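You operate a simulated robot arm through the tools that you are given. There is no shell and no other tool.

You run a simulated two-armed robot. Do the job below in one go: nothing can be reset, and whatever is moved stays where it is left.

JOB
On the top of the pine table with the rail, fold the yellow cloth in half.

The check looks at the end state, three seconds after you hand in, the way a careful person would. Anything else that was tipped, shoved, dropped, spilled or broken makes it a failure. Flat cloth is picked up by pressing the open fingertips on it (5 to 10 N) and closing them slowly along it; thin cloth reads only 2 to 8 mm in the jaws.

ROBOT AND FRAMES
Two 7-joint arms with two-finger parallel grippers on one trunk, on a base that moves. Base frame: it is fixed to the floor where the robot stands at the start and does not move with it; the origin is under the middle of the robot, x ahead of it, y to its left, z up. Readings come in mm, degrees, newtons and seconds.
The left shoulder is at the start at [50, 209, 1196], the right one opposite. With the tool pointing down near the work surface each hand reaches from about 100 to 860 mm from the robot's upright axis, wherever it stands, measured 20 degrees to its own side. Places, roughly: top of the pine table with the rail [-3500, 900, 800]; yellow cloth [-3500, 750, 750]. Payload 4.4 kg a hand.
Tool frame (each hand has its own): the origin (TCP) lies between the finger pads and is the grasp point; the fingertips stand 23 mm ahead of it; z points along the fingers, y is the line along which they close. The gripper opens to 94 mm. The fingers are 38 mm wide and 10 mm thick; the gripper's body (54 by 96 mm) begins 39 mm behind the TCP.
Orientation is that of the tool frame in the base frame, as a unit quaternion [w, x, y, z]. With the fingers straight down and closing along the base's y, the tool's x points along the base's -x, its y along +y and its z along -z.

CONTROLS
- The arms move only by the tool send_rows. It takes "left_targets", "right_targets" or both (then of equal length, played together; a hand with none holds still); each is a list of rows, each a list of 2 entries, a list of its own where there are three numbers: the shift along the tool's x, y, z in units of 250 mm (1.0 is 250 mm), then the turn, a rotation vector about the tool's x, y, z in units of 45 degrees (1.0 is 45 degrees). In form: [[[dx, dy, dz], [ax, ay, az]], ...]. A call has 1 to 20 rows; each row is the pose to reach, as a shift and turn from the pose commanded when the call began, along the tool's axes at that moment. "left_grip" and "right_grip" are, for a hand that has rows, the finger opening in mm, from 0 to 94, set as the call begins (left out, the last holds). A call with a number of a shift or a turn outside -1 to 1 is refused whole. Rows are played at 5 a second. More than 50 mm and 8.6 degrees between two rows, or a gripper value outside its range, and nothing of the call is played. A pose out of reach is approached as far as the arm can. The call stops where the force on the tool passes 40 N (or 10 N more than at its start, if that is more) or the arm is blocked; 0.2 s more then pass. Each finger travels about 108 mm/s and halts on what it meets, pressing with about 25 N; the grip force reading is that of the motor and also rises with nothing between the fingers. The clock runs only during rows and for 0.2 s after the last one: add rows that repeat a pose to give the fingers time. The reply holds the time, the measured pose of the TCP, the force on the tool along the base axes, the opening and the grip force, in the units named above and with some noise, with the torque about the TCP (base axes, N m) and any sound that the robot's microphone picked up.
- Cameras (640 x 400 px; columns grow to the right, rows downward): "scene" is now at [165.4, -0.9, 1370.8]; the picture's right is [-0.00, -1.00, 0.00], its down [-0.60, 0.00, -0.80] and it looks along [0.80, -0.00, -0.60] (base axes); focal length 251 px, centre (320, 200). "left" rides on the left gripper at [86, -16, -74] in its tool frame; the picture's right is [0.18, 0.98, 0.00], its down [-0.58, 0.11, -0.81] and it looks along [-0.79, 0.15, 0.59] (tool axes); focal length 243 px, centre (320, 200). "right" rides on the right gripper at [86, 16, -74] in its tool frame; the picture's right is [-0.18, 0.98, 0.00], its down [-0.58, -0.11, -0.81] and it looks along [-0.79, -0.15, 0.59] (tool axes); focal length 243 px, centre (320, 200). There is no depth. A picture from a camera that has moved, and an enlarged one, comes with that camera's place and axes in the base frame and with its lens. The place of the scene camera against the robot may be out by one fixed shift of up to 18 mm in any direction.
- get_image(camera): a new picture of that camera. The clock stands still meanwhile.
- lift_body(by): slides the trunk up (or, below 0, down) by that many mm; the arms and the scene camera ride with it, the base frame stays. It gives what a move gives, with no picture.
- drive_base(legs): drives the robot by 1 to 6 legs, each [ahead, left, turn to the left] in mm, mm and degrees, along the robot's own axes; the way and the turn of a leg run together, so that a leg with both is an arc; at most 1500 mm and 180 degrees a leg. The arms and the cameras ride along, it lands a little off, and it stops where it bumps. It gives what a move gives.
- aim_head(pan, tilt): turns the head with the scene camera to pan (to the left, within 80 degrees either way) and tilt (down, from -29 to 69), counted from straight ahead of the robot. It gives what a move gives.
- close_up(camera, box): a new picture of the part [left, top, right, bottom] of that camera's present view, enlarged. The clock stands still meanwhile.
- job_done(): hands the job in; it is judged then, once.

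Nothing tells you exact positions but the pictures and the camera data. Unless the task says otherwise, let go and move clear before handing in.

The tools are called after "Request:" as a command line: name --argument value ..., lists and objects as JSON in quotes. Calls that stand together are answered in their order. send_rows: Moves the arms, as the interface text tells. Its arguments: {"type":"object","properties":{"left_targets":{"type":"array"},"left_grip":{"type":"number"},"right_targets":{"type":"array"},"right_grip":{"type":"number"}},"required":[]} The other tools are called the same way: lift_body (by) moves the trunk up or down; drive_base (legs) drives the base; aim_head (pan, tilt) turns the head that bears the scene camera; get_image (camera) takes a picture; close_up (camera, box) takes an enlarged picture of a part of a camera's view; job_done () hands the job in.

At the start:

```text
t: 0.0
left_tool_pos: [484.4, 163.6, 949.3]
left_orientation: [0.0, 0.0, 1.0, 0.0]
left_contact_force: [0.2, -0.3, 0.1]
left_moment: [0.01, -0.02, 0.03]
left_grip_width: 93.8
left_finger_force: 0.0
right_tool_pos: [455.1, -232.4, 906.9]
right_orientation: [0.0, 0.0, 1.0, 0.0]
right_contact_force: [0.6, 0.0, 0.5]
right_moment: [-0.03, 0.03, 0.02]
right_grip_width: 94.0
right_finger_force: 0.1
trunk travel left (down, up): [-275.0, 288.0]
robot x, y, heading: [2.2, 2.0, 0.1]
head pan, tilt (commanded): [-0.1, 37.2]
```

scene: 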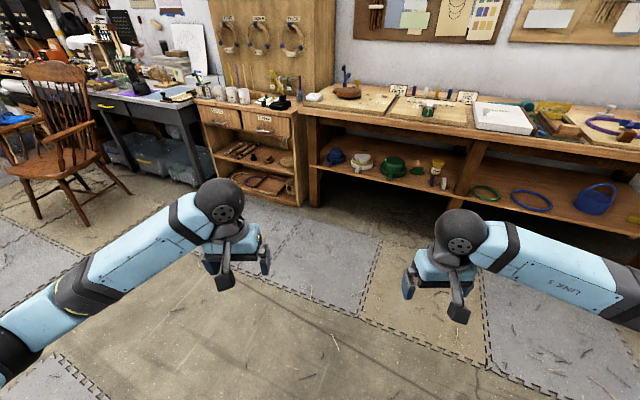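
right: 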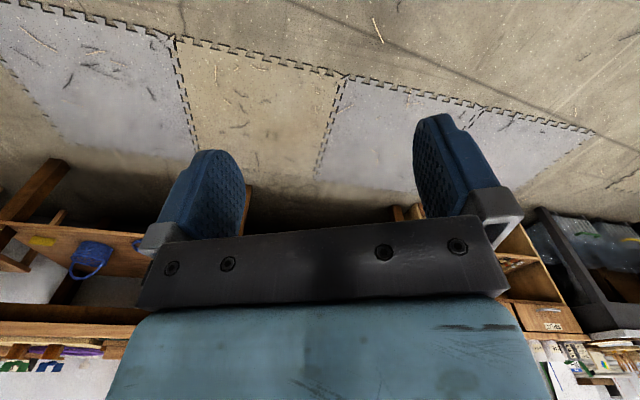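
left: 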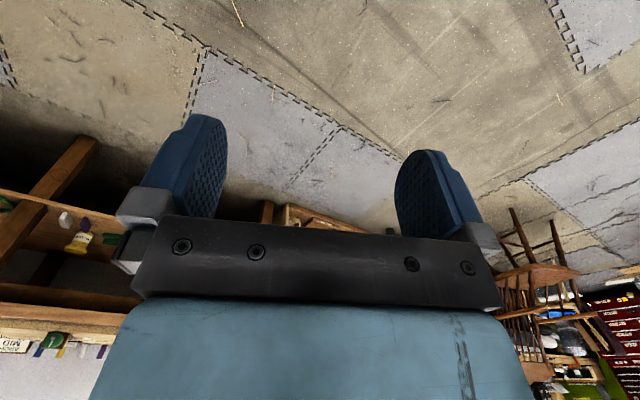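

The robot faces a workbench; the pine table with the rail should be about 3.5 m behind me. I will first turn round on the spot and look that way.

Request:
drive_base --legs '[[0, 0, 165]]'

Request:
aim_head --pan 0 --tilt 20

Request:
get_image --camera "scene"

```text
t: 7.2
left_tool_pos: [-509.1, -44.9, 949.0]
left_orientation: [0.0, 0.993, -0.119, 0.0]
left_contact_force: [-0.9, -0.8, 0.0]
left_moment: [-0.03, -0.02, -0.03]
left_grip_width: 94.1
left_finger_force: 0.1
right_tool_pos: [-387.9, 332.9, 907.6]
right_orientation: [0.0, 0.993, -0.118, 0.0]
right_contact_force: [-0.1, 0.5, 0.2]
right_moment: [0.02, 0.02, 0.03]
right_grip_width: 93.9
right_finger_force: 0.0
trunk travel left (down, up): [-275.0, 288.0]
robot x, y, heading: [0.4, 0.9, 166.3]
head pan, tilt (commanded): [-0.1, 37.2]
```

```text
t: 8.0
left_tool_pos: [-508.9, -45.2, 950.0]
left_orientation: [0.0, 0.993, -0.119, 0.0]
left_contact_force: [0.2, 0.0, -0.6]
left_moment: [0.01, 0.01, 0.02]
left_grip_width: 94.1
left_finger_force: 0.0
right_tool_pos: [-387.7, 333.8, 907.8]
right_orientation: [0.0, 0.993, -0.119, -0.001]
right_contact_force: [-1.2, -0.2, -0.3]
right_moment: [0.01, 0.01, 0.02]
right_grip_width: 93.9
right_finger_force: 0.0
trunk travel left (down, up): [-275.0, 288.0]
robot x, y, heading: [1.1, -5.2, 166.5]
head pan, tilt (commanded): [0.0, 20.0]
```

```text
taken
camera scene: at [-144.9, 36.8, 1397.9], right [0.23, 0.97, 0.0], down [0.33, -0.08, -0.94], along [-0.91, 0.22, -0.34], focal length 251 px, centre (320, 200)
```

scene: 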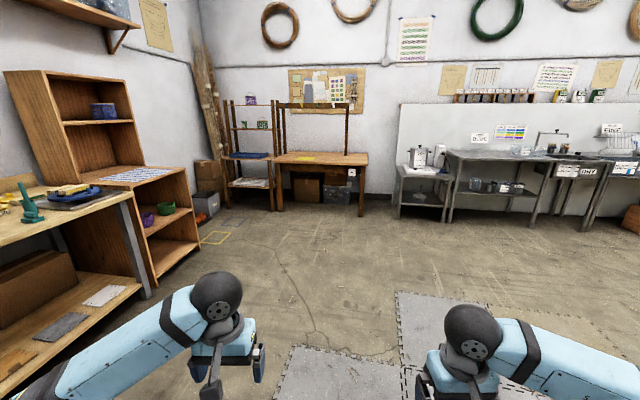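

The pine table with the rail stands near the picture's middle, with a small yellow cloth on its front left area. I'll zoom in to see the table's contents.

Request:
close_up --camera "scene" --box '[240, 80, 400, 230]'

```text
2.67 times, centred on (320, 155) of scene
camera zoom: at [-144.9, 36.8, 1397.9], right [0.23, 0.97, 0.0], down [0.33, -0.08, -0.94], along [-0.91, 0.22, -0.34], focal length 669 px, centre (320, 320)
```

zoom: 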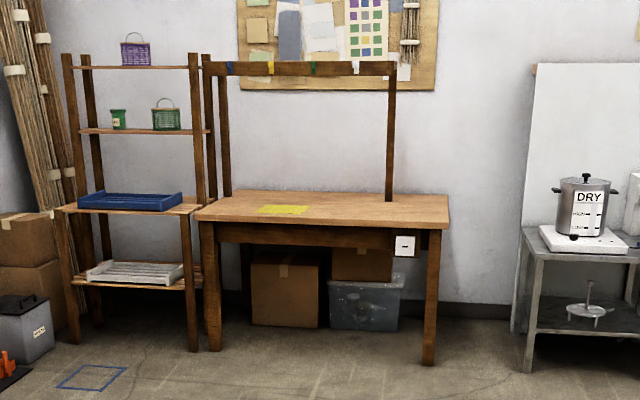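

The table (turned about 22° against the base axes) has its front edge near x≈-3100 and the cloth about 290 mm in from that edge. I drive to about 1.3 m from the cloth, square to the table, and look again.

Request:
drive_base --legs '[[1113, 187, 0], [1113, 187, -9]]'

Request:
aim_head --pan 0 --tilt 30

Request:
get_image --camera "scene"

```text
t: 19.1
left_tool_pos: [-2735.8, 287.7, 948.8]
left_orientation: [0.001, 0.98, -0.197, 0.0]
left_contact_force: [0.5, -0.6, 0.5]
left_moment: [0.0, -0.01, 0.03]
left_grip_width: 94.1
left_finger_force: 0.0
right_tool_pos: [-2556.7, 641.1, 907.7]
right_orientation: [0.0, 0.98, -0.197, 0.0]
right_contact_force: [0.7, 0.4, -0.1]
right_moment: [0.02, 0.01, 0.07]
right_grip_width: 93.9
right_finger_force: 0.1
trunk travel left (down, up): [-275.0, 288.0]
robot x, y, heading: [-2224.7, 249.8, 157.2]
head pan, tilt (commanded): [0.0, 20.0]
```

```text
t: 19.8
left_tool_pos: [-2735.8, 286.4, 949.6]
left_orientation: [0.0, 0.98, -0.197, -0.001]
left_contact_force: [0.2, -0.5, 0.2]
left_moment: [0.01, -0.02, -0.02]
left_grip_width: 94.0
left_finger_force: 0.0
right_tool_pos: [-2554.9, 641.6, 908.0]
right_orientation: [0.001, 0.98, -0.197, 0.0]
right_contact_force: [1.0, -0.6, -0.6]
right_moment: [0.01, 0.02, 0.0]
right_grip_width: 94.2
right_finger_force: 0.0
trunk travel left (down, up): [-275.0, 288.0]
robot x, y, heading: [-2227.8, 251.5, 157.5]
head pan, tilt (commanded): [0.0, 30.0]
```

```text
taken
camera scene: at [-2360.5, 310.5, 1382.0], right [0.39, 0.92, 0.0], down [0.46, -0.19, -0.87], along [-0.8, 0.33, -0.5], focal length 251 px, centre (320, 200)
```

scene: 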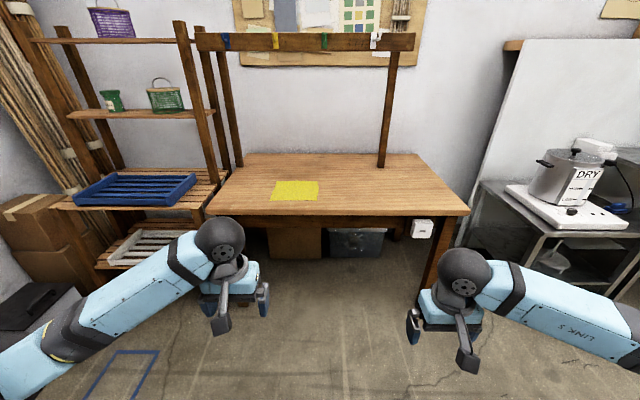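

Request:
close_up --camera "scene" --box '[190, 130, 480, 270]'

Request:
close_up --camera "scene" --box '[250, 165, 350, 215]'

Request:
close_up --camera "scene" --box '[180, 10, 440, 180]'

```text
2.21 times, centred on (335, 200) of scene
camera zoom: at [-2360.5, 310.5, 1382.0], right [0.39, 0.92, 0.0], down [0.46, -0.19, -0.87], along [-0.8, 0.33, -0.5], focal length 554 px, centre (287, 200)
```

zoom: 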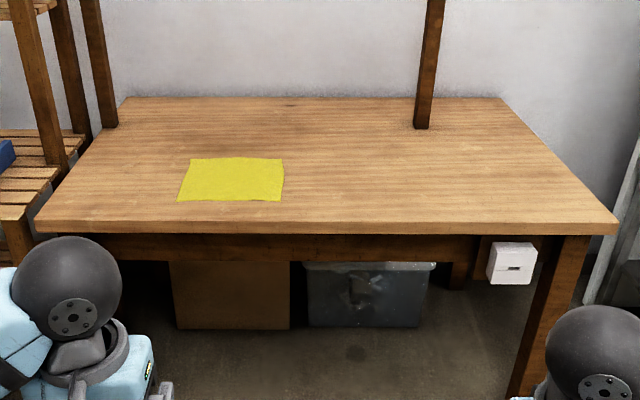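

```text
6.40 times, centred on (300, 190) of scene
camera zoom: at [-2360.5, 310.5, 1382.0], right [0.39, 0.92, 0.0], down [0.46, -0.19, -0.87], along [-0.8, 0.33, -0.5], focal length 1606 px, centre (448, 264)
```

zoom: 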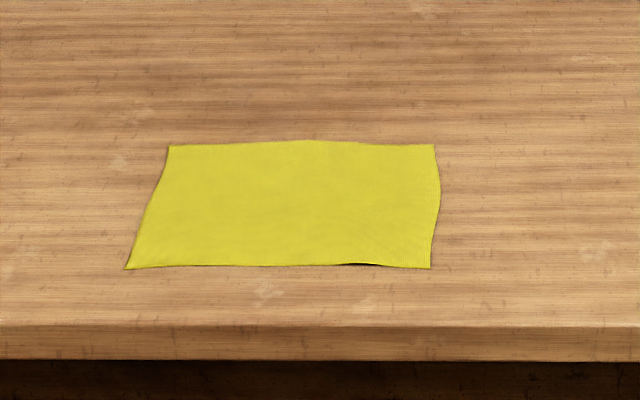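

```text
2.35 times, centred on (310, 95) of scene
camera zoom: at [-2360.5, 310.5, 1382.0], right [0.39, 0.92, 0.0], down [0.46, -0.19, -0.87], along [-0.8, 0.33, -0.5], focal length 590 px, centre (344, 447)
```

zoom: 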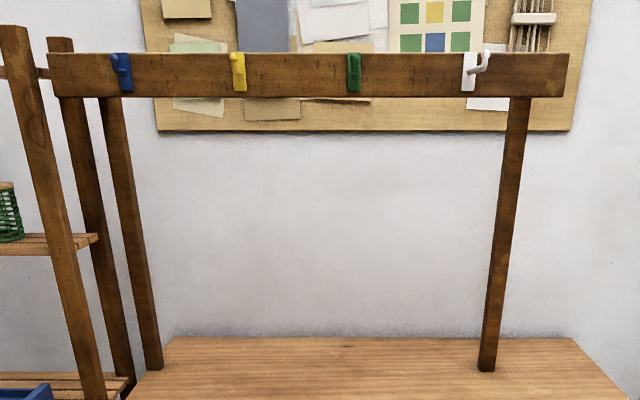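

The table top (z ≈ 745) holds only the flat yellow cloth, about 240 by 225 mm; its near edge is about 85 mm in from the table's front edge and its far edge about 310 mm in. The rail posts stand some 520 mm in. I drive closer in steps.

Request:
drive_base --legs '[[450, 60, 0]]'

Request:
aim_head --pan 0 --tilt 50

Request:
get_image --camera "scene"

```text
t: 22.6
left_tool_pos: [-3176.9, 418.0, 949.5]
left_orientation: [0.0, 0.979, -0.204, 0.0]
left_contact_force: [0.4, -0.2, 0.2]
left_moment: [0.02, -0.01, -0.02]
left_grip_width: 94.0
left_finger_force: 0.1
right_tool_pos: [-2991.3, 768.6, 907.9]
right_orientation: [0.0, 0.979, -0.205, 0.0]
right_contact_force: [0.5, 0.1, 0.5]
right_moment: [0.0, -0.01, 0.03]
right_grip_width: 94.2
right_finger_force: 0.1
trunk travel left (down, up): [-275.0, 288.0]
robot x, y, heading: [-2669.8, 372.2, 156.4]
head pan, tilt (commanded): [0.0, 30.0]
```

```text
t: 23.4
left_tool_pos: [-3177.1, 417.7, 949.1]
left_orientation: [-0.001, 0.979, -0.204, 0.0]
left_contact_force: [0.5, 0.7, -0.3]
left_moment: [-0.01, 0.03, 0.0]
left_grip_width: 94.0
left_finger_force: 0.1
right_tool_pos: [-2990.5, 768.7, 908.3]
right_orientation: [-0.001, 0.979, -0.205, 0.0]
right_contact_force: [0.6, 0.4, 0.5]
right_moment: [0.01, -0.01, 0.03]
right_grip_width: 94.1
right_finger_force: 0.0
trunk travel left (down, up): [-275.0, 288.0]
robot x, y, heading: [-2667.2, 370.8, 156.5]
head pan, tilt (commanded): [0.0, 50.0]
```

```text
taken
camera scene: at [-2789.0, 430.3, 1352.5], right [0.4, 0.92, 0.0], down [0.7, -0.31, -0.64], along [-0.59, 0.26, -0.77], focal length 251 px, centre (320, 200)
```

scene: 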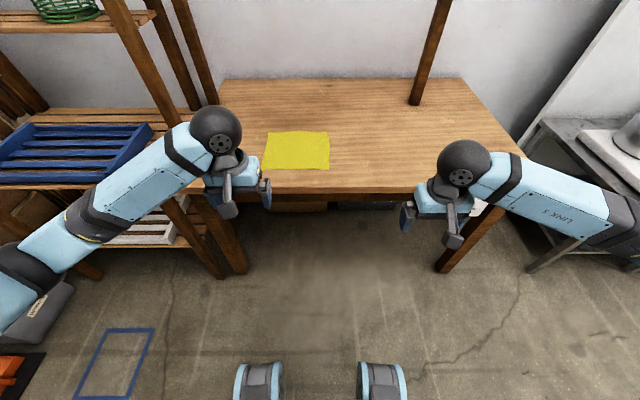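

The near edge of the cloth is now about 785 mm ahead of my axis, the far edge about 1000 mm. I move about 285 mm closer so both edges lie within easy reach, with the shelf on the left staying clear of the left elbow.

Request:
drive_base --legs '[[270, 26, 0.8]]'

Request:
get_image --camera "scene"

```text
t: 25.3
left_tool_pos: [-3433.5, 493.7, 948.5]
left_orientation: [0.0, 0.98, -0.199, -0.001]
left_contact_force: [0.7, -1.1, 0.2]
left_moment: [-0.01, 0.0, 0.05]
left_grip_width: 94.0
left_finger_force: 0.1
right_tool_pos: [-3252.1, 846.5, 906.5]
right_orientation: [0.0, 0.98, -0.2, 0.0]
right_contact_force: [0.5, 0.0, -0.5]
right_moment: [0.01, 0.0, -0.01]
right_grip_width: 93.8
right_finger_force: 0.0
trunk travel left (down, up): [-275.0, 288.0]
robot x, y, heading: [-2927.4, 457.8, 157.1]
head pan, tilt (commanded): [0.0, 50.0]
```

```text
taken
camera scene: at [-3046.5, 510.9, 1352.3], right [0.39, 0.92, 0.0], down [0.71, -0.3, -0.64], along [-0.59, 0.25, -0.77], focal length 251 px, centre (320, 200)
```

scene: 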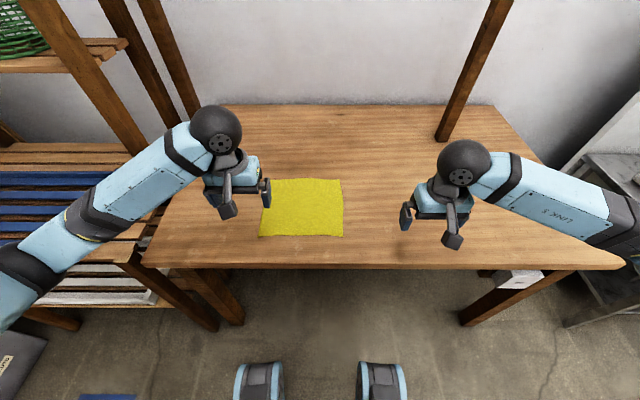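

The hands hang over the table and nothing is touched. I zoom onto the cloth to fix its corners and check hand clearances.

Request:
close_up --camera "scene" --box '[240, 165, 368, 245]'

Request:
get_image --camera "left"

Request:
get_image --camera "right"

```text
5.00 times, centred on (304, 205) of scene
camera zoom: at [-3046.5, 510.9, 1352.3], right [0.39, 0.92, 0.0], down [0.71, -0.3, -0.64], along [-0.59, 0.25, -0.77], focal length 1255 px, centre (400, 175)
```

zoom: 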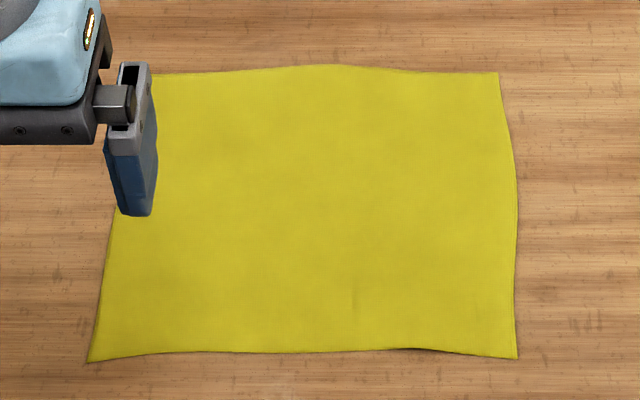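

```text
taken
camera left: at [-3348.1, 474.9, 1023.6], right [-0.21, -0.98, 0.0], down [-0.58, 0.13, 0.81], along [-0.79, 0.17, -0.59], focal length 243 px, centre (320, 200)
```

left: 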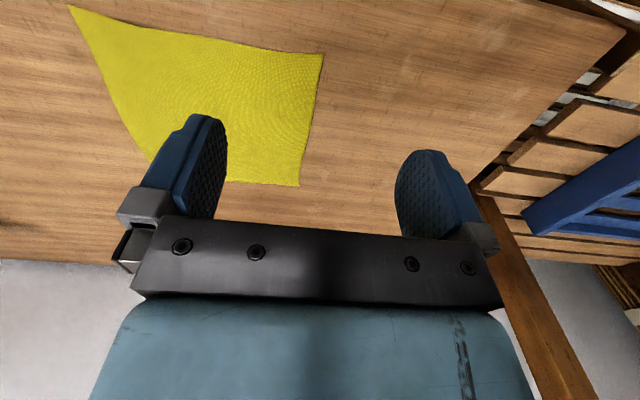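

```text
taken
camera right: at [-3178.4, 799.0, 981.9], right [-0.55, -0.83, 0.0], down [-0.49, 0.33, 0.81], along [-0.67, 0.45, -0.59], focal length 243 px, centre (320, 200)
```

right: 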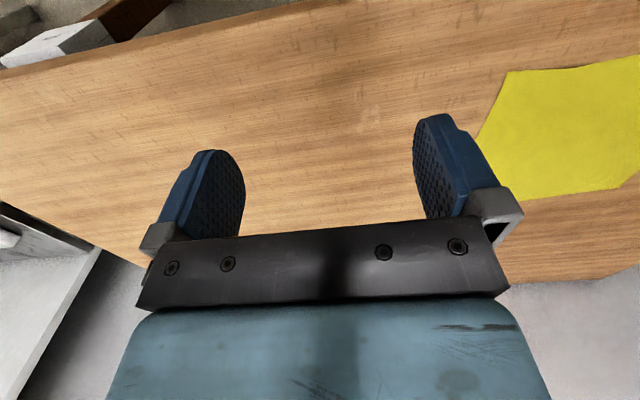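

Scene-camera check against the left fingertip agrees within about 5 mm. In my robot frame (ahead, right) the cloth spans ahead ≈ 500–722 and right ≈ −172…+67. Plan: pinch the far edge near both corners with the two hands, and fold it toward me onto the near edge. First I move both hands over the far edge, high.

Request:
send_rows --left_targets '[[[-0.114, -0.014, 0.043], [0, 0, 0]], [[-0.229, -0.029, 0.086], [0, 0, 0]], [[-0.343, -0.043, 0.129], [0, 0, 0]], [[-0.457, -0.057, 0.171], [0, 0, 0]], [[-0.571, -0.071, 0.214], [0, 0, 0]], [[-0.686, -0.086, 0.257], [0, 0, 0]], [[-0.8, -0.1, 0.3], [0, 0, 0]], [[-0.8, -0.1, 0.3], [0, 0, 0]]]' --right_targets '[[[-0.114, 0.1, 0.029], [0, 0, 0]], [[-0.229, 0.2, 0.057], [0, 0, 0]], [[-0.343, 0.3, 0.086], [0, 0, 0]], [[-0.457, 0.4, 0.114], [0, 0, 0]], [[-0.571, 0.5, 0.143], [0, 0, 0]], [[-0.686, 0.6, 0.171], [0, 0, 0]], [[-0.8, 0.7, 0.2], [0, 0, 0]], [[-0.8, 0.7, 0.2], [0, 0, 0]]]' --left_grip 40 --right_grip 40

Request:
get_image --camera "scene"

Request:
get_image --camera "left"

Request:
get_image --camera "right"

```text
t: 27.1
left_tool_pos: [-3606.9, 593.5, 875.2]
left_orientation: [0.0, 0.98, -0.199, -0.001]
left_contact_force: [0.6, -0.3, 0.3]
left_moment: [0.0, 0.02, 0.05]
left_grip_width: 40.1
left_finger_force: 0.1
right_tool_pos: [-3506.6, 764.8, 856.3]
right_orientation: [0.0, 0.98, -0.199, 0.0]
right_contact_force: [0.2, 0.0, 0.2]
right_moment: [0.01, -0.01, 0.01]
right_grip_width: 40.1
right_finger_force: 0.0
trunk travel left (down, up): [-275.0, 288.0]
robot x, y, heading: [-2926.6, 455.5, 157.3]
head pan, tilt (commanded): [0.0, 50.0]
```

```text
taken
camera scene: at [-3045.1, 510.8, 1352.5], right [0.39, 0.92, 0.0], down [0.7, -0.3, -0.64], along [-0.59, 0.25, -0.77], focal length 251 px, centre (320, 200)
```

scene: 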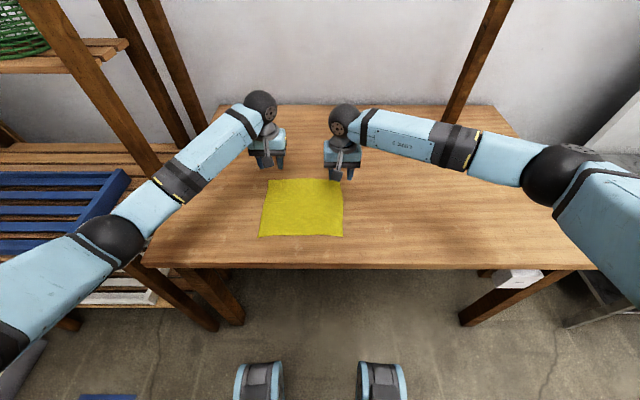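

```text
taken
camera left: at [-3520.7, 575.6, 949.2], right [-0.21, -0.98, 0.0], down [-0.58, 0.13, 0.81], along [-0.79, 0.17, -0.59], focal length 243 px, centre (320, 200)
```

left: 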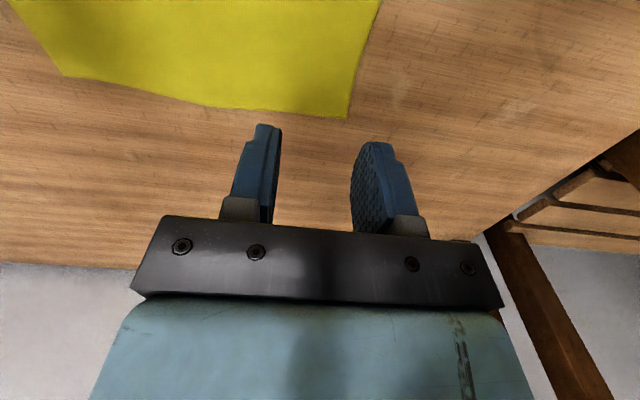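

```text
taken
camera right: at [-3432.0, 715.6, 931.4], right [-0.55, -0.83, 0.0], down [-0.49, 0.33, 0.81], along [-0.67, 0.45, -0.59], focal length 243 px, centre (320, 200)
```

right: 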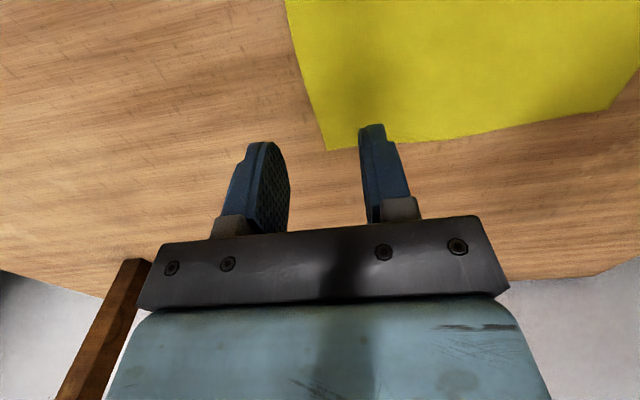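

Both hands hover above the far edge region; wrist cameras put the far corners about 50 mm ahead of the left TCP and 80 mm ahead of the right TCP. I move over them, lower, and re-measure.

Request:
send_rows --left_targets '[[[-0.064, 0.002, 0.1], [0, 0, 0]], [[-0.128, 0.004, 0.2], [0, 0, 0]], [[-0.192, 0.006, 0.3], [0, 0, 0]], [[-0.192, 0.006, 0.3], [0, 0, 0]]]' --right_targets '[[[-0.104, 0.037, 0.075], [0, 0, 0]], [[-0.208, 0.074, 0.15], [0, 0, 0]], [[-0.312, 0.111, 0.224], [0, 0, 0]], [[-0.312, 0.111, 0.224], [0, 0, 0]]]' --left_grip 36 --right_grip 36

Request:
get_image --camera "left"

Request:
get_image --camera "right"

Request:
close_up --camera "scene" --box '[224, 90, 384, 250]'

```text
t: 28.1
left_tool_pos: [-3653.3, 612.8, 799.8]
left_orientation: [0.001, 0.98, -0.199, 0.0]
left_contact_force: [0.1, -0.5, 0.4]
left_moment: [0.01, 0.02, -0.02]
left_grip_width: 36.1
left_finger_force: 0.0
right_tool_pos: [-3588.4, 769.0, 801.6]
right_orientation: [0.0, 0.98, -0.2, 0.0]
right_contact_force: [-0.1, 0.4, -0.4]
right_moment: [-0.03, 0.04, 0.0]
right_grip_width: 35.9
right_finger_force: 0.0
trunk travel left (down, up): [-275.0, 288.0]
robot x, y, heading: [-2924.2, 459.9, 156.9]
head pan, tilt (commanded): [0.0, 50.0]
```

```text
taken
camera left: at [-3566.7, 594.5, 874.8], right [-0.21, -0.98, 0.0], down [-0.58, 0.13, 0.81], along [-0.79, 0.17, -0.59], focal length 243 px, centre (320, 200)
```

left: 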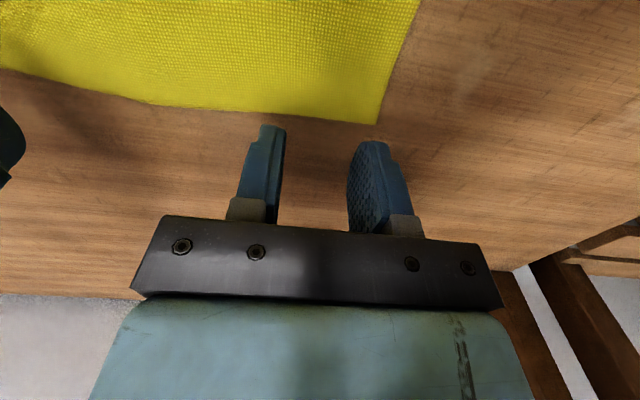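

```text
taken
camera right: at [-3514.1, 721.2, 876.3], right [-0.55, -0.83, 0.0], down [-0.49, 0.33, 0.81], along [-0.67, 0.45, -0.59], focal length 243 px, centre (320, 200)
```

right: 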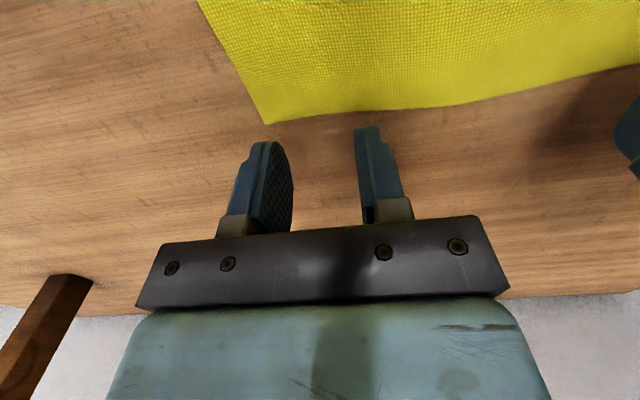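

```text
2.50 times, centred on (304, 170) of scene
camera zoom: at [-3045.0, 510.7, 1352.6], right [0.39, 0.92, 0.0], down [0.7, -0.3, -0.64], along [-0.59, 0.25, -0.77], focal length 627 px, centre (360, 275)
```

zoom: 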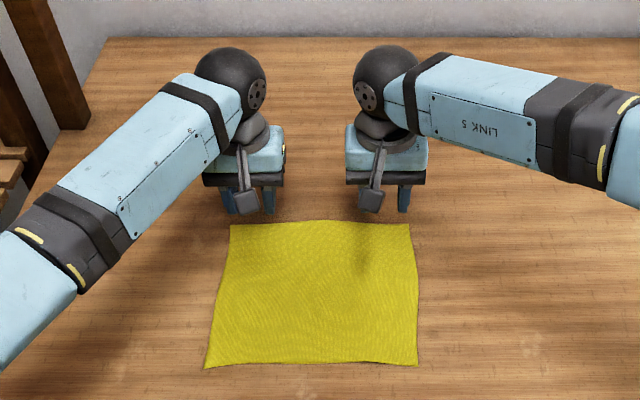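

The wrist cameras now put the far edge almost exactly under the TCPs (edge +1 mm left hand, +4 mm right hand), corners about 35 mm outward of each. I shift slightly to get a ~15 mm bite and lower to just above the cloth.

Request:
send_rows --left_targets '[[[-0.02, 0.012, 0.05], [0, 0, 0]], [[-0.02, 0.012, 0.1], [0, 0, 0]], [[-0.02, 0.012, 0.1], [0, 0, 0]]]' --right_targets '[[[-0.032, 0, 0.053], [0, 0, 0]], [[-0.032, 0, 0.106], [0, 0, 0]], [[-0.032, 0, 0.106], [0, 0, 0]]]'

Request:
get_image --camera "left"

Request:
get_image --camera "right"

```text
t: 28.9
left_tool_pos: [-3659.1, 613.5, 774.2]
left_orientation: [0.0, 0.98, -0.199, 0.0]
left_contact_force: [-0.5, 0.4, 3.4]
left_moment: [0.06, -0.07, -0.01]
left_grip_width: 36.0
left_finger_force: 0.1
right_tool_pos: [-3592.8, 772.5, 774.2]
right_orientation: [0.0, 0.98, -0.199, 0.001]
right_contact_force: [-0.3, -0.1, 1.1]
right_moment: [0.0, 0.01, 0.04]
right_grip_width: 35.8
right_finger_force: 0.0
trunk travel left (down, up): [-275.0, 288.0]
robot x, y, heading: [-2925.8, 453.3, 157.0]
head pan, tilt (commanded): [0.0, 50.0]
```

```text
taken
camera left: at [-3573.3, 594.0, 848.8], right [-0.21, -0.98, 0.0], down [-0.58, 0.13, 0.81], along [-0.79, 0.17, -0.59], focal length 243 px, centre (320, 200)
```

left: 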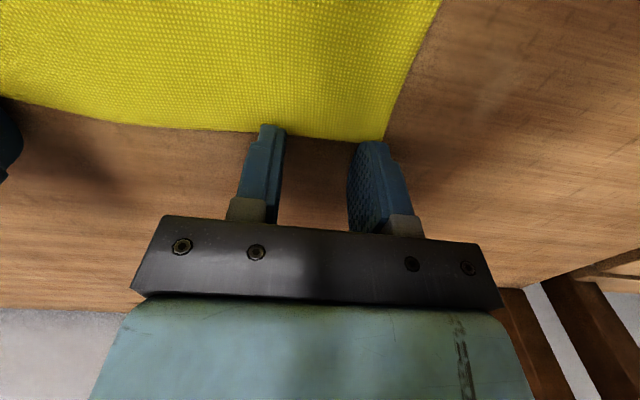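

```text
taken
camera right: at [-3520.7, 723.6, 849.1], right [-0.55, -0.83, 0.0], down [-0.49, 0.33, 0.81], along [-0.67, 0.45, -0.59], focal length 243 px, centre (320, 200)
```

right: 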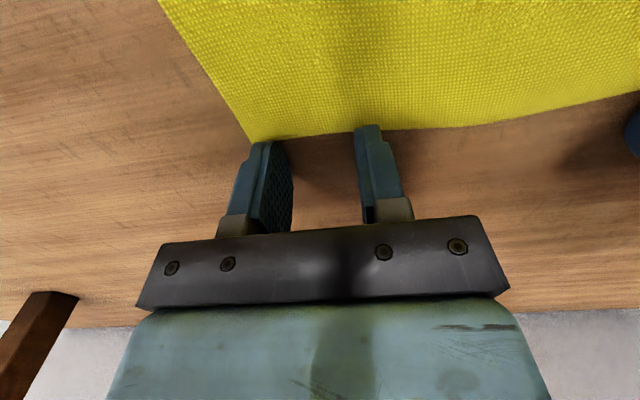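

Light contact at TCP z≈774 (tip ≈751), and the bite is only about 8–13 mm. I lift a touch, shift 8 mm (left) / 6 mm (right) toward me, and lower again to pressing force.

Request:
send_rows --left_targets '[[[0, 0, -0.028], [0, 0, 0]], [[0.032, -0.02, -0.028], [0, 0, 0]], [[0.032, -0.02, 0.0], [0, 0, 0]], [[0.032, -0.02, 0.004], [0, 0, 0]], [[0.032, -0.02, 0.004], [0, 0, 0]]]' --right_targets '[[[0, 0, -0.028], [0, 0, 0]], [[0.026, 0, -0.028], [0, 0, 0]], [[0.026, 0, 0.0], [0, 0, 0]], [[0.026, 0, 0.006], [0, 0, 0]], [[0.026, 0, 0.006], [0, 0, 0]]]'

Request:
get_image --camera "left"

Request:
get_image --camera "right"

```text
t: 30.1
left_tool_pos: [-3649.4, 613.0, 773.6]
left_orientation: [0.0, 0.98, -0.199, 0.0]
left_contact_force: [-0.4, 0.5, 2.4]
left_moment: [0.02, -0.01, 0.01]
left_grip_width: 35.8
left_finger_force: 0.1
right_tool_pos: [-3588.8, 768.9, 773.4]
right_orientation: [0.0, 0.98, -0.199, -0.001]
right_contact_force: [-1.3, -0.1, 1.8]
right_moment: [-0.04, -0.02, -0.01]
right_grip_width: 36.1
right_finger_force: 0.0
trunk travel left (down, up): [-275.0, 288.0]
robot x, y, heading: [-2921.0, 455.0, 157.0]
head pan, tilt (commanded): [0.0, 50.0]
```

```text
taken
camera left: at [-3563.3, 593.9, 849.0], right [-0.21, -0.98, 0.0], down [-0.58, 0.13, 0.81], along [-0.79, 0.17, -0.59], focal length 243 px, centre (320, 200)
```

left: 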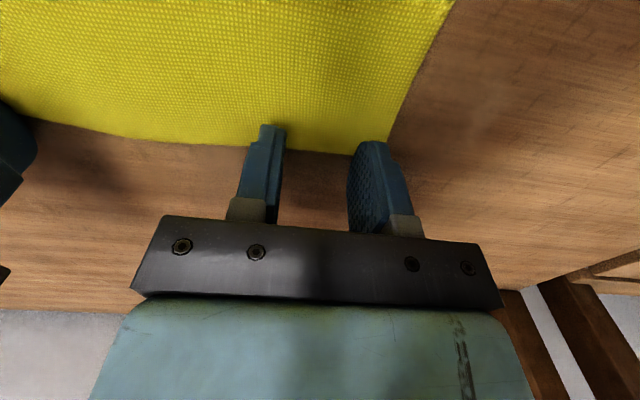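

```text
taken
camera right: at [-3514.8, 721.0, 848.9], right [-0.55, -0.83, 0.0], down [-0.49, 0.33, 0.81], along [-0.67, 0.45, -0.59], focal length 243 px, centre (320, 200)
```

right: 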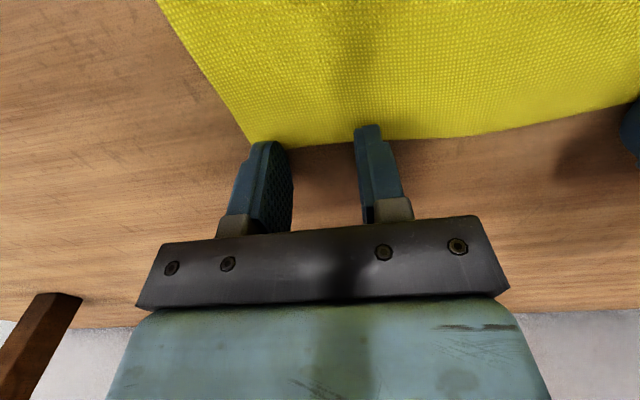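

Contact is only about 2 N so far. I zoom in on the fingertips to check how much cloth lies under them.

Request:
close_up --camera "left" --box '[220, 90, 420, 215]'

Request:
close_up --camera "right" --box '[220, 90, 420, 215]'

Request:
close_up --camera "scene" --box '[264, 140, 344, 190]'

```text
3.20 times, centred on (320, 152) of left
camera zoom: at [-3563.3, 593.9, 849.0], right [-0.21, -0.98, 0.0], down [-0.58, 0.13, 0.81], along [-0.79, 0.17, -0.59], focal length 776 px, centre (320, 352)
```

zoom: 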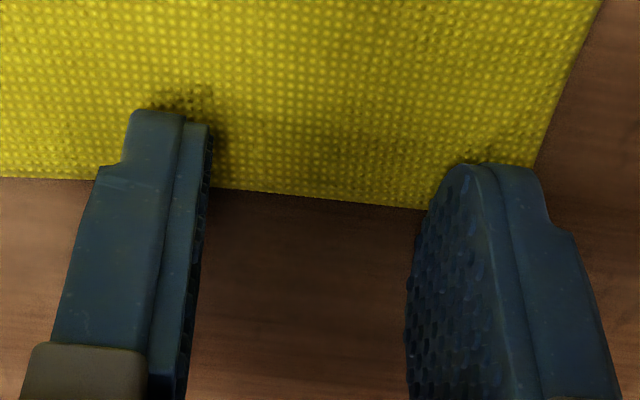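

```text
3.20 times, centred on (320, 152) of right
camera zoom: at [-3514.8, 721.0, 848.9], right [-0.55, -0.83, 0.0], down [-0.49, 0.33, 0.81], along [-0.67, 0.45, -0.59], focal length 776 px, centre (320, 352)
```

zoom: 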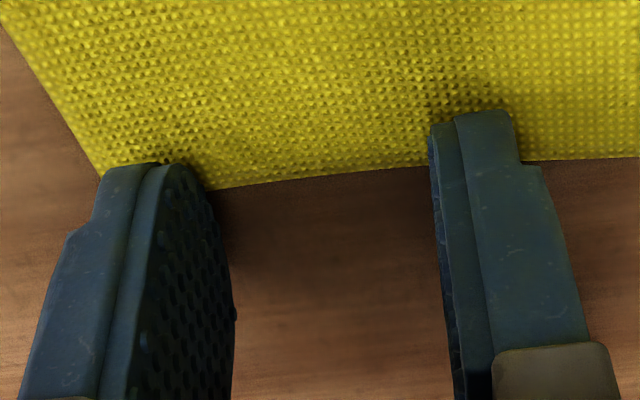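

```text
8.00 times, centred on (304, 165) of scene
camera zoom: at [-3045.4, 510.5, 1352.5], right [0.39, 0.92, 0.0], down [0.71, -0.3, -0.64], along [-0.59, 0.25, -0.77], focal length 2008 px, centre (448, 480)
```

zoom: 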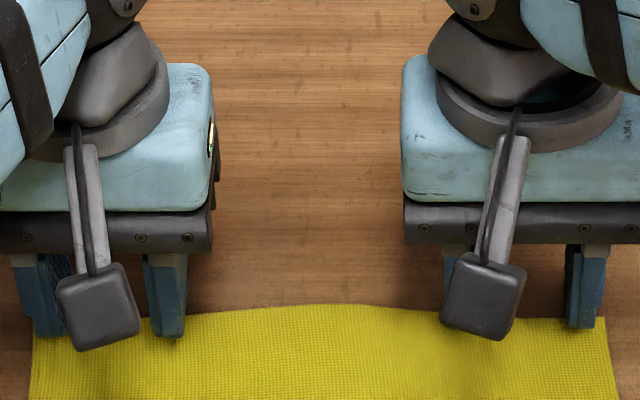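

The tips have cloth under about half their width, with the cloth corners flush with the outer fingers. I lift slightly, shift each hand ~6 mm inward and a few mm toward me, then press to 5–10 N.

Request:
send_rows --left_targets '[[[0, 0, -0.024], [0, 0, 0]], [[0.014, -0.024, -0.024], [0, 0, 0]], [[0.014, -0.024, -0.004], [0, 0, 0]], [[0.014, -0.024, 0.006], [0, 0, 0]], [[0.014, -0.024, 0.006], [0, 0, 0]]]' --right_targets '[[[0, 0, -0.024], [0, 0, 0]], [[0.024, 0.024, -0.024], [0, 0, 0]], [[0.024, 0.024, -0.004], [0, 0, 0]], [[0.024, 0.024, 0.006], [0, 0, 0]], [[0.024, 0.024, 0.006], [0, 0, 0]]]'

Request:
close_up --camera "left" --box '[220, 90, 420, 215]'

Request:
close_up --camera "right" --box '[220, 90, 420, 215]'

```text
t: 31.3
left_tool_pos: [-3642.5, 617.5, 774.9]
left_orientation: [0.0, 0.98, -0.2, -0.002]
left_contact_force: [-2.2, 1.1, 8.0]
left_moment: [-0.07, -0.05, -0.01]
left_grip_width: 36.1
left_finger_force: 0.1
right_tool_pos: [-3584.7, 761.7, 774.3]
right_orientation: [0.0, 0.98, -0.199, -0.002]
right_contact_force: [-0.5, 1.0, 9.4]
right_moment: [0.0, -0.1, 0.0]
right_grip_width: 35.8
right_finger_force: 0.0
trunk travel left (down, up): [-275.0, 288.0]
robot x, y, heading: [-2923.9, 455.6, 157.0]
head pan, tilt (commanded): [0.0, 50.0]
```

```text
3.20 times, centred on (320, 152) of left
camera zoom: at [-3557.3, 597.5, 848.7], right [-0.21, -0.98, 0.0], down [-0.58, 0.13, 0.81], along [-0.79, 0.17, -0.59], focal length 776 px, centre (320, 352)
```

zoom: 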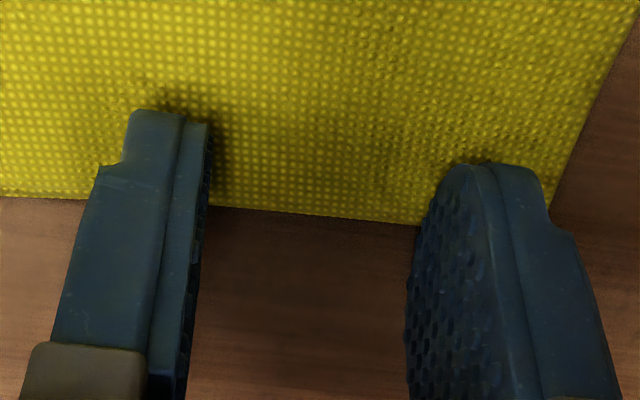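

```text
3.20 times, centred on (320, 152) of right
camera zoom: at [-3510.6, 713.0, 848.7], right [-0.55, -0.83, 0.0], down [-0.49, 0.33, 0.81], along [-0.67, 0.45, -0.59], focal length 776 px, centre (320, 352)
```

zoom: 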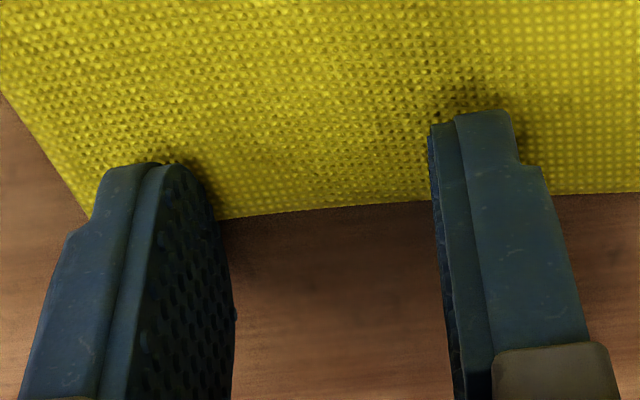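

Pressing at 8 and 9.4 N with a ~15 mm bite. I now close the fingers slowly in steps, letting each hand shift inward so only the outer finger drags the cloth.

Request:
send_rows --left_targets '[[[0, -0.006, 0], [0, 0, 0]], [[0, -0.012, 0], [0, 0, 0]], [[0, -0.012, 0], [0, 0, 0]]]' --right_targets '[[[0, 0.006, 0], [0, 0, 0]], [[0, 0.012, 0], [0, 0, 0]], [[0, 0.012, 0], [0, 0, 0]]]' --left_grip 30 --right_grip 30

Request:
send_rows --left_targets '[[[0, -0.006, 0], [0, 0, 0]], [[0, -0.012, 0], [0, 0, 0]], [[0, -0.012, 0], [0, 0, 0]]]' --right_targets '[[[0, 0.006, 0], [0, 0, 0]], [[0, 0.012, 0], [0, 0, 0]], [[0, 0.012, 0], [0, 0, 0]]]' --left_grip 24 --right_grip 24

Request:
close_up --camera "left" --box '[220, 90, 420, 215]'

Request:
close_up --camera "right" --box '[220, 90, 420, 215]'

```text
t: 32.1
left_tool_pos: [-3642.4, 619.4, 774.0]
left_orientation: [0.0, 0.98, -0.199, -0.001]
left_contact_force: [-0.9, -3.7, 12.8]
left_moment: [-0.16, -0.09, -0.03]
left_grip_width: 29.9
left_finger_force: 0.0
right_tool_pos: [-3585.1, 758.8, 775.1]
right_orientation: [0.0, 0.98, -0.2, -0.001]
right_contact_force: [1.0, 2.2, 8.6]
right_moment: [0.01, -0.08, -0.01]
right_grip_width: 30.0
right_finger_force: 0.1
trunk travel left (down, up): [-275.0, 288.0]
robot x, y, heading: [-2924.4, 457.9, 157.3]
head pan, tilt (commanded): [0.0, 50.0]
```

```text
t: 32.9
left_tool_pos: [-3640.1, 620.7, 773.6]
left_orientation: [-0.001, 0.98, -0.199, -0.001]
left_contact_force: [0.2, -2.9, 9.1]
left_moment: [-0.06, -0.03, -0.03]
left_grip_width: 24.0
left_finger_force: 0.1
right_tool_pos: [-3587.0, 755.3, 774.4]
right_orientation: [0.0, 0.98, -0.2, -0.001]
right_contact_force: [1.8, 2.3, 13.5]
right_moment: [0.05, -0.2, 0.02]
right_grip_width: 24.1
right_finger_force: 0.2
trunk travel left (down, up): [-275.0, 288.0]
robot x, y, heading: [-2928.1, 455.8, 157.0]
head pan, tilt (commanded): [0.0, 50.0]
```

```text
3.20 times, centred on (320, 152) of left
camera zoom: at [-3554.6, 603.4, 848.7], right [-0.21, -0.98, 0.0], down [-0.58, 0.13, 0.81], along [-0.79, 0.17, -0.59], focal length 776 px, centre (320, 352)
```

zoom: 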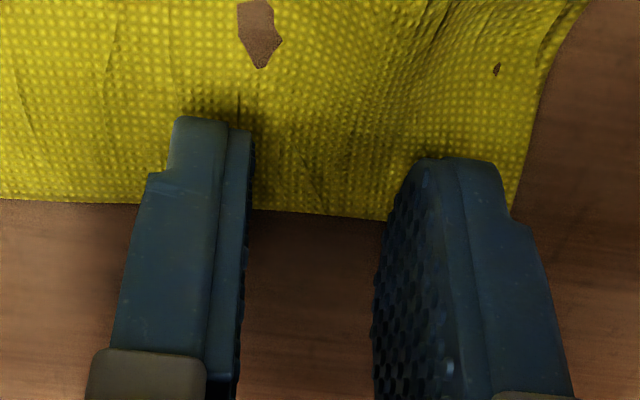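

```text
3.20 times, centred on (320, 152) of right
camera zoom: at [-3512.6, 707.4, 848.6], right [-0.55, -0.83, 0.0], down [-0.49, 0.33, 0.81], along [-0.67, 0.45, -0.59], focal length 776 px, centre (320, 352)
```

zoom: 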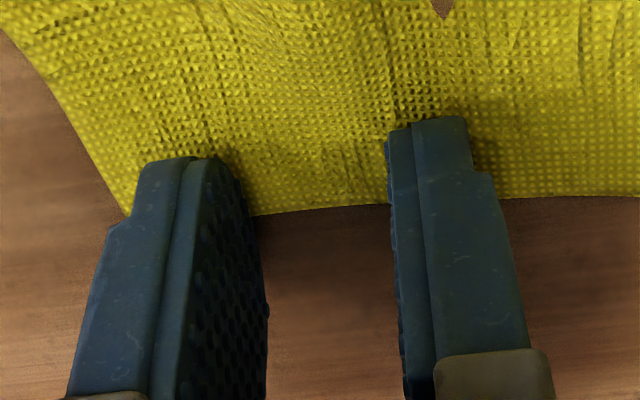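

The cloth is gathering between the fingers (the dark patches look like render-through of the table). I continue closing, easing the right hand up slightly.

Request:
send_rows --left_targets '[[[0, -0.006, 0], [0, 0, 0]], [[0, -0.012, 0], [0, 0, 0]], [[0, -0.012, 0], [0, 0, 0]]]' --right_targets '[[[0, 0.006, -0.002], [0, 0, 0]], [[0, 0.012, -0.002], [0, 0, 0]], [[0, 0.012, -0.002], [0, 0, 0]]]' --left_grip 18 --right_grip 18

Request:
send_rows --left_targets '[[[0, -0.006, 0], [0, 0, 0]], [[0, -0.012, 0], [0, 0, 0]], [[0, -0.012, 0], [0, 0, 0]]]' --right_targets '[[[0, 0.006, 0], [0, 0, 0]], [[0, 0.012, 0], [0, 0, 0]], [[0, 0.012, 0], [0, 0, 0]]]' --left_grip 12 --right_grip 12

Request:
close_up --camera "left" --box '[220, 90, 420, 215]'

Request:
close_up --camera "right" --box '[220, 90, 420, 215]'

```text
t: 33.7
left_tool_pos: [-3639.6, 626.1, 774.6]
left_orientation: [-0.001, 0.98, -0.2, -0.002]
left_contact_force: [-2.4, -2.9, 13.9]
left_moment: [-0.18, -0.09, -0.03]
left_grip_width: 18.2
left_finger_force: 0.0
right_tool_pos: [-3587.0, 753.3, 773.9]
right_orientation: [-0.001, 0.98, -0.198, -0.001]
right_contact_force: [0.8, 2.1, 7.6]
right_moment: [0.01, -0.08, 0.03]
right_grip_width: 18.7
right_finger_force: 0.6
trunk travel left (down, up): [-275.0, 288.0]
robot x, y, heading: [-2924.9, 455.7, 156.8]
head pan, tilt (commanded): [0.0, 50.0]
```

```text
t: 34.5
left_tool_pos: [-3638.3, 627.7, 775.6]
left_orientation: [0.0, 0.98, -0.199, -0.002]
left_contact_force: [-0.1, -1.6, 20.8]
left_moment: [-0.18, -0.22, -0.03]
left_grip_width: 13.2
left_finger_force: 0.9
right_tool_pos: [-3588.2, 750.8, 774.6]
right_orientation: [0.0, 0.98, -0.199, -0.001]
right_contact_force: [1.2, 0.5, 0.9]
right_moment: [0.01, -0.02, -0.01]
right_grip_width: 12.3
right_finger_force: 0.1
trunk travel left (down, up): [-275.0, 288.0]
robot x, y, heading: [-2923.4, 455.5, 157.3]
head pan, tilt (commanded): [0.0, 50.0]
```

```text
3.20 times, centred on (320, 152) of left
camera zoom: at [-3552.3, 609.1, 848.5], right [-0.21, -0.98, 0.0], down [-0.58, 0.13, 0.81], along [-0.79, 0.17, -0.59], focal length 776 px, centre (320, 352)
```

zoom: 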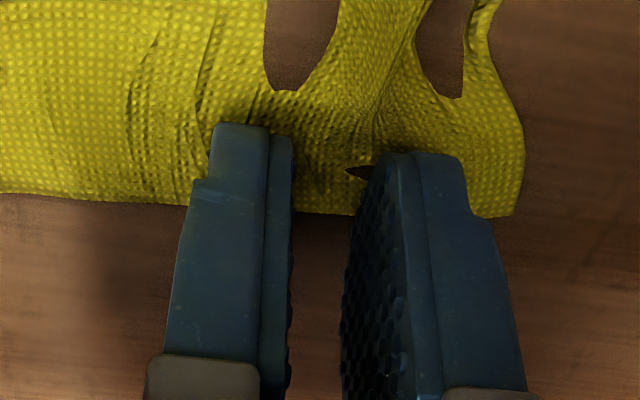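

```text
3.20 times, centred on (320, 152) of right
camera zoom: at [-3514.1, 702.0, 848.9], right [-0.55, -0.83, 0.0], down [-0.49, 0.33, 0.81], along [-0.67, 0.45, -0.59], focal length 776 px, centre (320, 352)
```

zoom: 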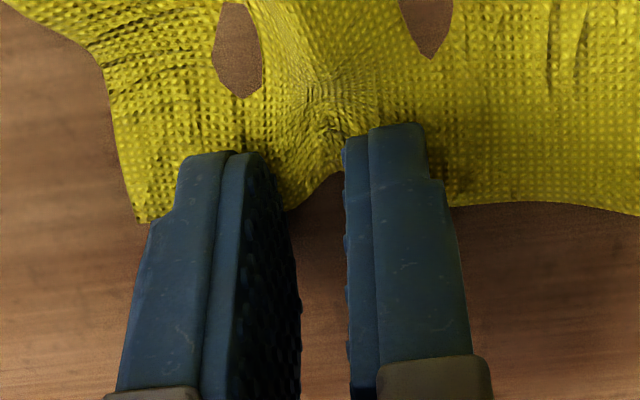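

The ridges are forming in both jaws. The left press has risen to 21 N, so I ease it up 2 mm; the right drops to 1 N, so I lower it 1 mm, and keep closing.

Request:
send_rows --left_targets '[[[0, -0.004, -0.008], [0, 0, 0]], [[0, -0.01, -0.008], [0, 0, 0]], [[0, -0.01, -0.008], [0, 0, 0]]]' --right_targets '[[[0, 0.004, 0.004], [0, 0, 0]], [[0, 0.01, 0.004], [0, 0, 0]], [[0, 0.01, 0.004], [0, 0, 0]]]' --left_grip 7 --right_grip 7

Request:
close_up --camera "left" --box '[220, 90, 420, 215]'

Request:
close_up --camera "right" --box '[220, 90, 420, 215]'

```text
t: 35.3
left_tool_pos: [-3636.7, 629.9, 774.1]
left_orientation: [0.0, 0.98, -0.199, -0.001]
left_contact_force: [0.7, 0.1, 2.7]
left_moment: [-0.04, -0.01, -0.01]
left_grip_width: 9.4
left_finger_force: 25.3
right_tool_pos: [-3589.3, 749.1, 773.4]
right_orientation: [0.0, 0.98, -0.199, -0.002]
right_contact_force: [1.8, 3.9, 17.6]
right_moment: [0.03, -0.21, 0.07]
right_grip_width: 6.9
right_finger_force: 0.1
trunk travel left (down, up): [-275.0, 288.0]
robot x, y, heading: [-2924.8, 454.8, 157.1]
head pan, tilt (commanded): [0.0, 50.0]
```

```text
3.20 times, centred on (320, 152) of left
camera zoom: at [-3550.7, 611.0, 848.9], right [-0.21, -0.98, 0.0], down [-0.58, 0.13, 0.81], along [-0.79, 0.17, -0.59], focal length 776 px, centre (320, 352)
```

zoom: 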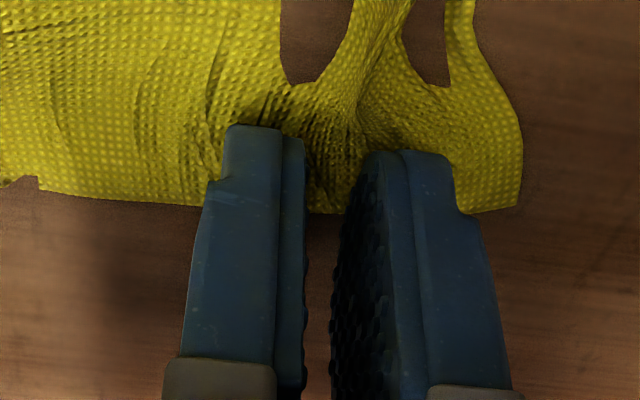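

```text
3.20 times, centred on (320, 152) of right
camera zoom: at [-3515.9, 700.1, 848.6], right [-0.55, -0.83, 0.0], down [-0.49, 0.33, 0.81], along [-0.67, 0.45, -0.59], focal length 776 px, centre (320, 352)
```

zoom: 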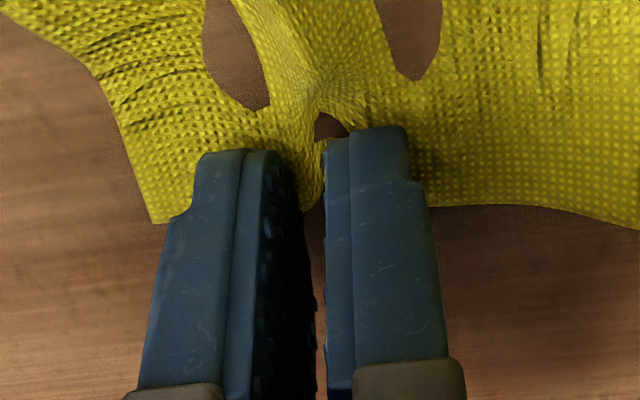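

The left hand already grips cloth (9.4 mm, 25 N). I close both further without moving, easing the right press a little.

Request:
send_rows --left_targets '[[[0, 0, 0], [0, 0, 0]], [[0, 0, 0], [0, 0, 0]], [[0, 0, 0], [0, 0, 0]], [[0, 0, 0], [0, 0, 0]]]' --right_targets '[[[0, 0.004, -0.002], [0, 0, 0]], [[0, 0.006, -0.002], [0, 0, 0]], [[0, 0.006, -0.002], [0, 0, 0]], [[0, 0.006, -0.002], [0, 0, 0]]]' --left_grip 2 --right_grip 2

Request:
close_up --camera "left" --box '[220, 90, 420, 215]'

Request:
close_up --camera "right" --box '[220, 90, 420, 215]'

Request:
close_up --camera "scene" --box '[240, 130, 368, 250]'

```text
t: 36.3
left_tool_pos: [-3636.7, 630.5, 774.7]
left_orientation: [0.0, 0.98, -0.2, 0.0]
left_contact_force: [0.4, 0.2, 3.4]
left_moment: [0.01, -0.02, 0.0]
left_grip_width: 8.5
left_finger_force: 24.7
right_tool_pos: [-3590.8, 746.8, 774.3]
right_orientation: [-0.001, 0.98, -0.199, -0.001]
right_contact_force: [0.4, 4.3, 17.7]
right_moment: [0.03, -0.23, 0.05]
right_grip_width: 2.7
right_finger_force: 1.0
trunk travel left (down, up): [-275.0, 288.0]
robot x, y, heading: [-2922.7, 458.7, 157.0]
head pan, tilt (commanded): [0.0, 50.0]
```

```text
3.20 times, centred on (320, 152) of left
camera zoom: at [-3551.1, 611.2, 850.0], right [-0.21, -0.98, 0.0], down [-0.58, 0.13, 0.81], along [-0.79, 0.17, -0.59], focal length 776 px, centre (320, 352)
```

zoom: 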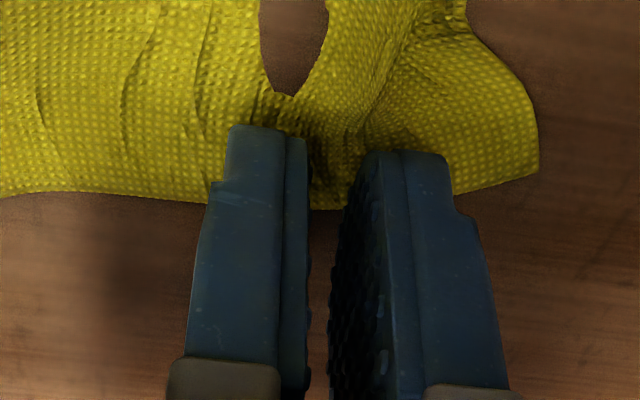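

```text
3.20 times, centred on (320, 152) of right
camera zoom: at [-3516.4, 698.2, 848.6], right [-0.55, -0.83, 0.0], down [-0.49, 0.33, 0.81], along [-0.67, 0.45, -0.59], focal length 776 px, centre (320, 352)
```

zoom: 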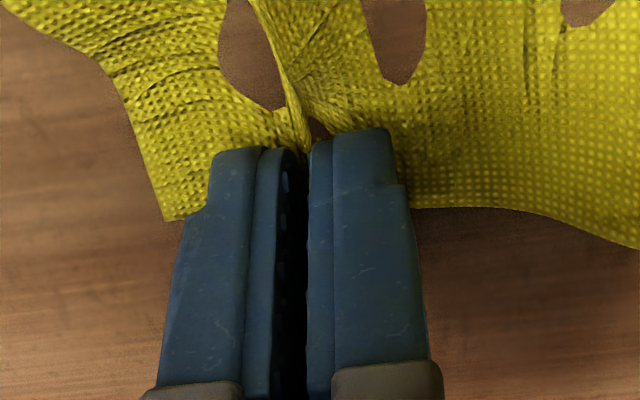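

```text
3.33 times, centred on (304, 190) of scene
camera zoom: at [-3043.4, 510.0, 1352.8], right [0.39, 0.92, 0.0], down [0.7, -0.3, -0.64], along [-0.59, 0.25, -0.76], focal length 836 px, centre (373, 233)
```

zoom: 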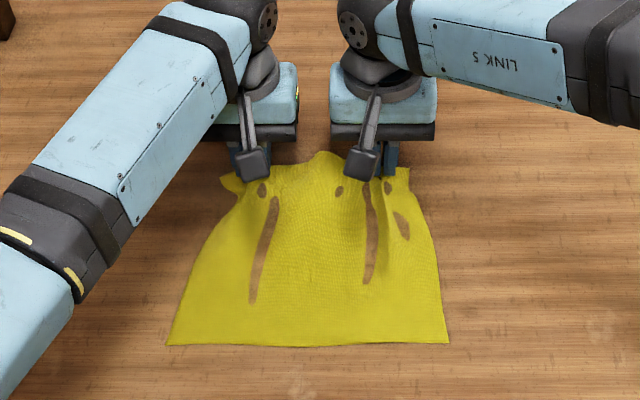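

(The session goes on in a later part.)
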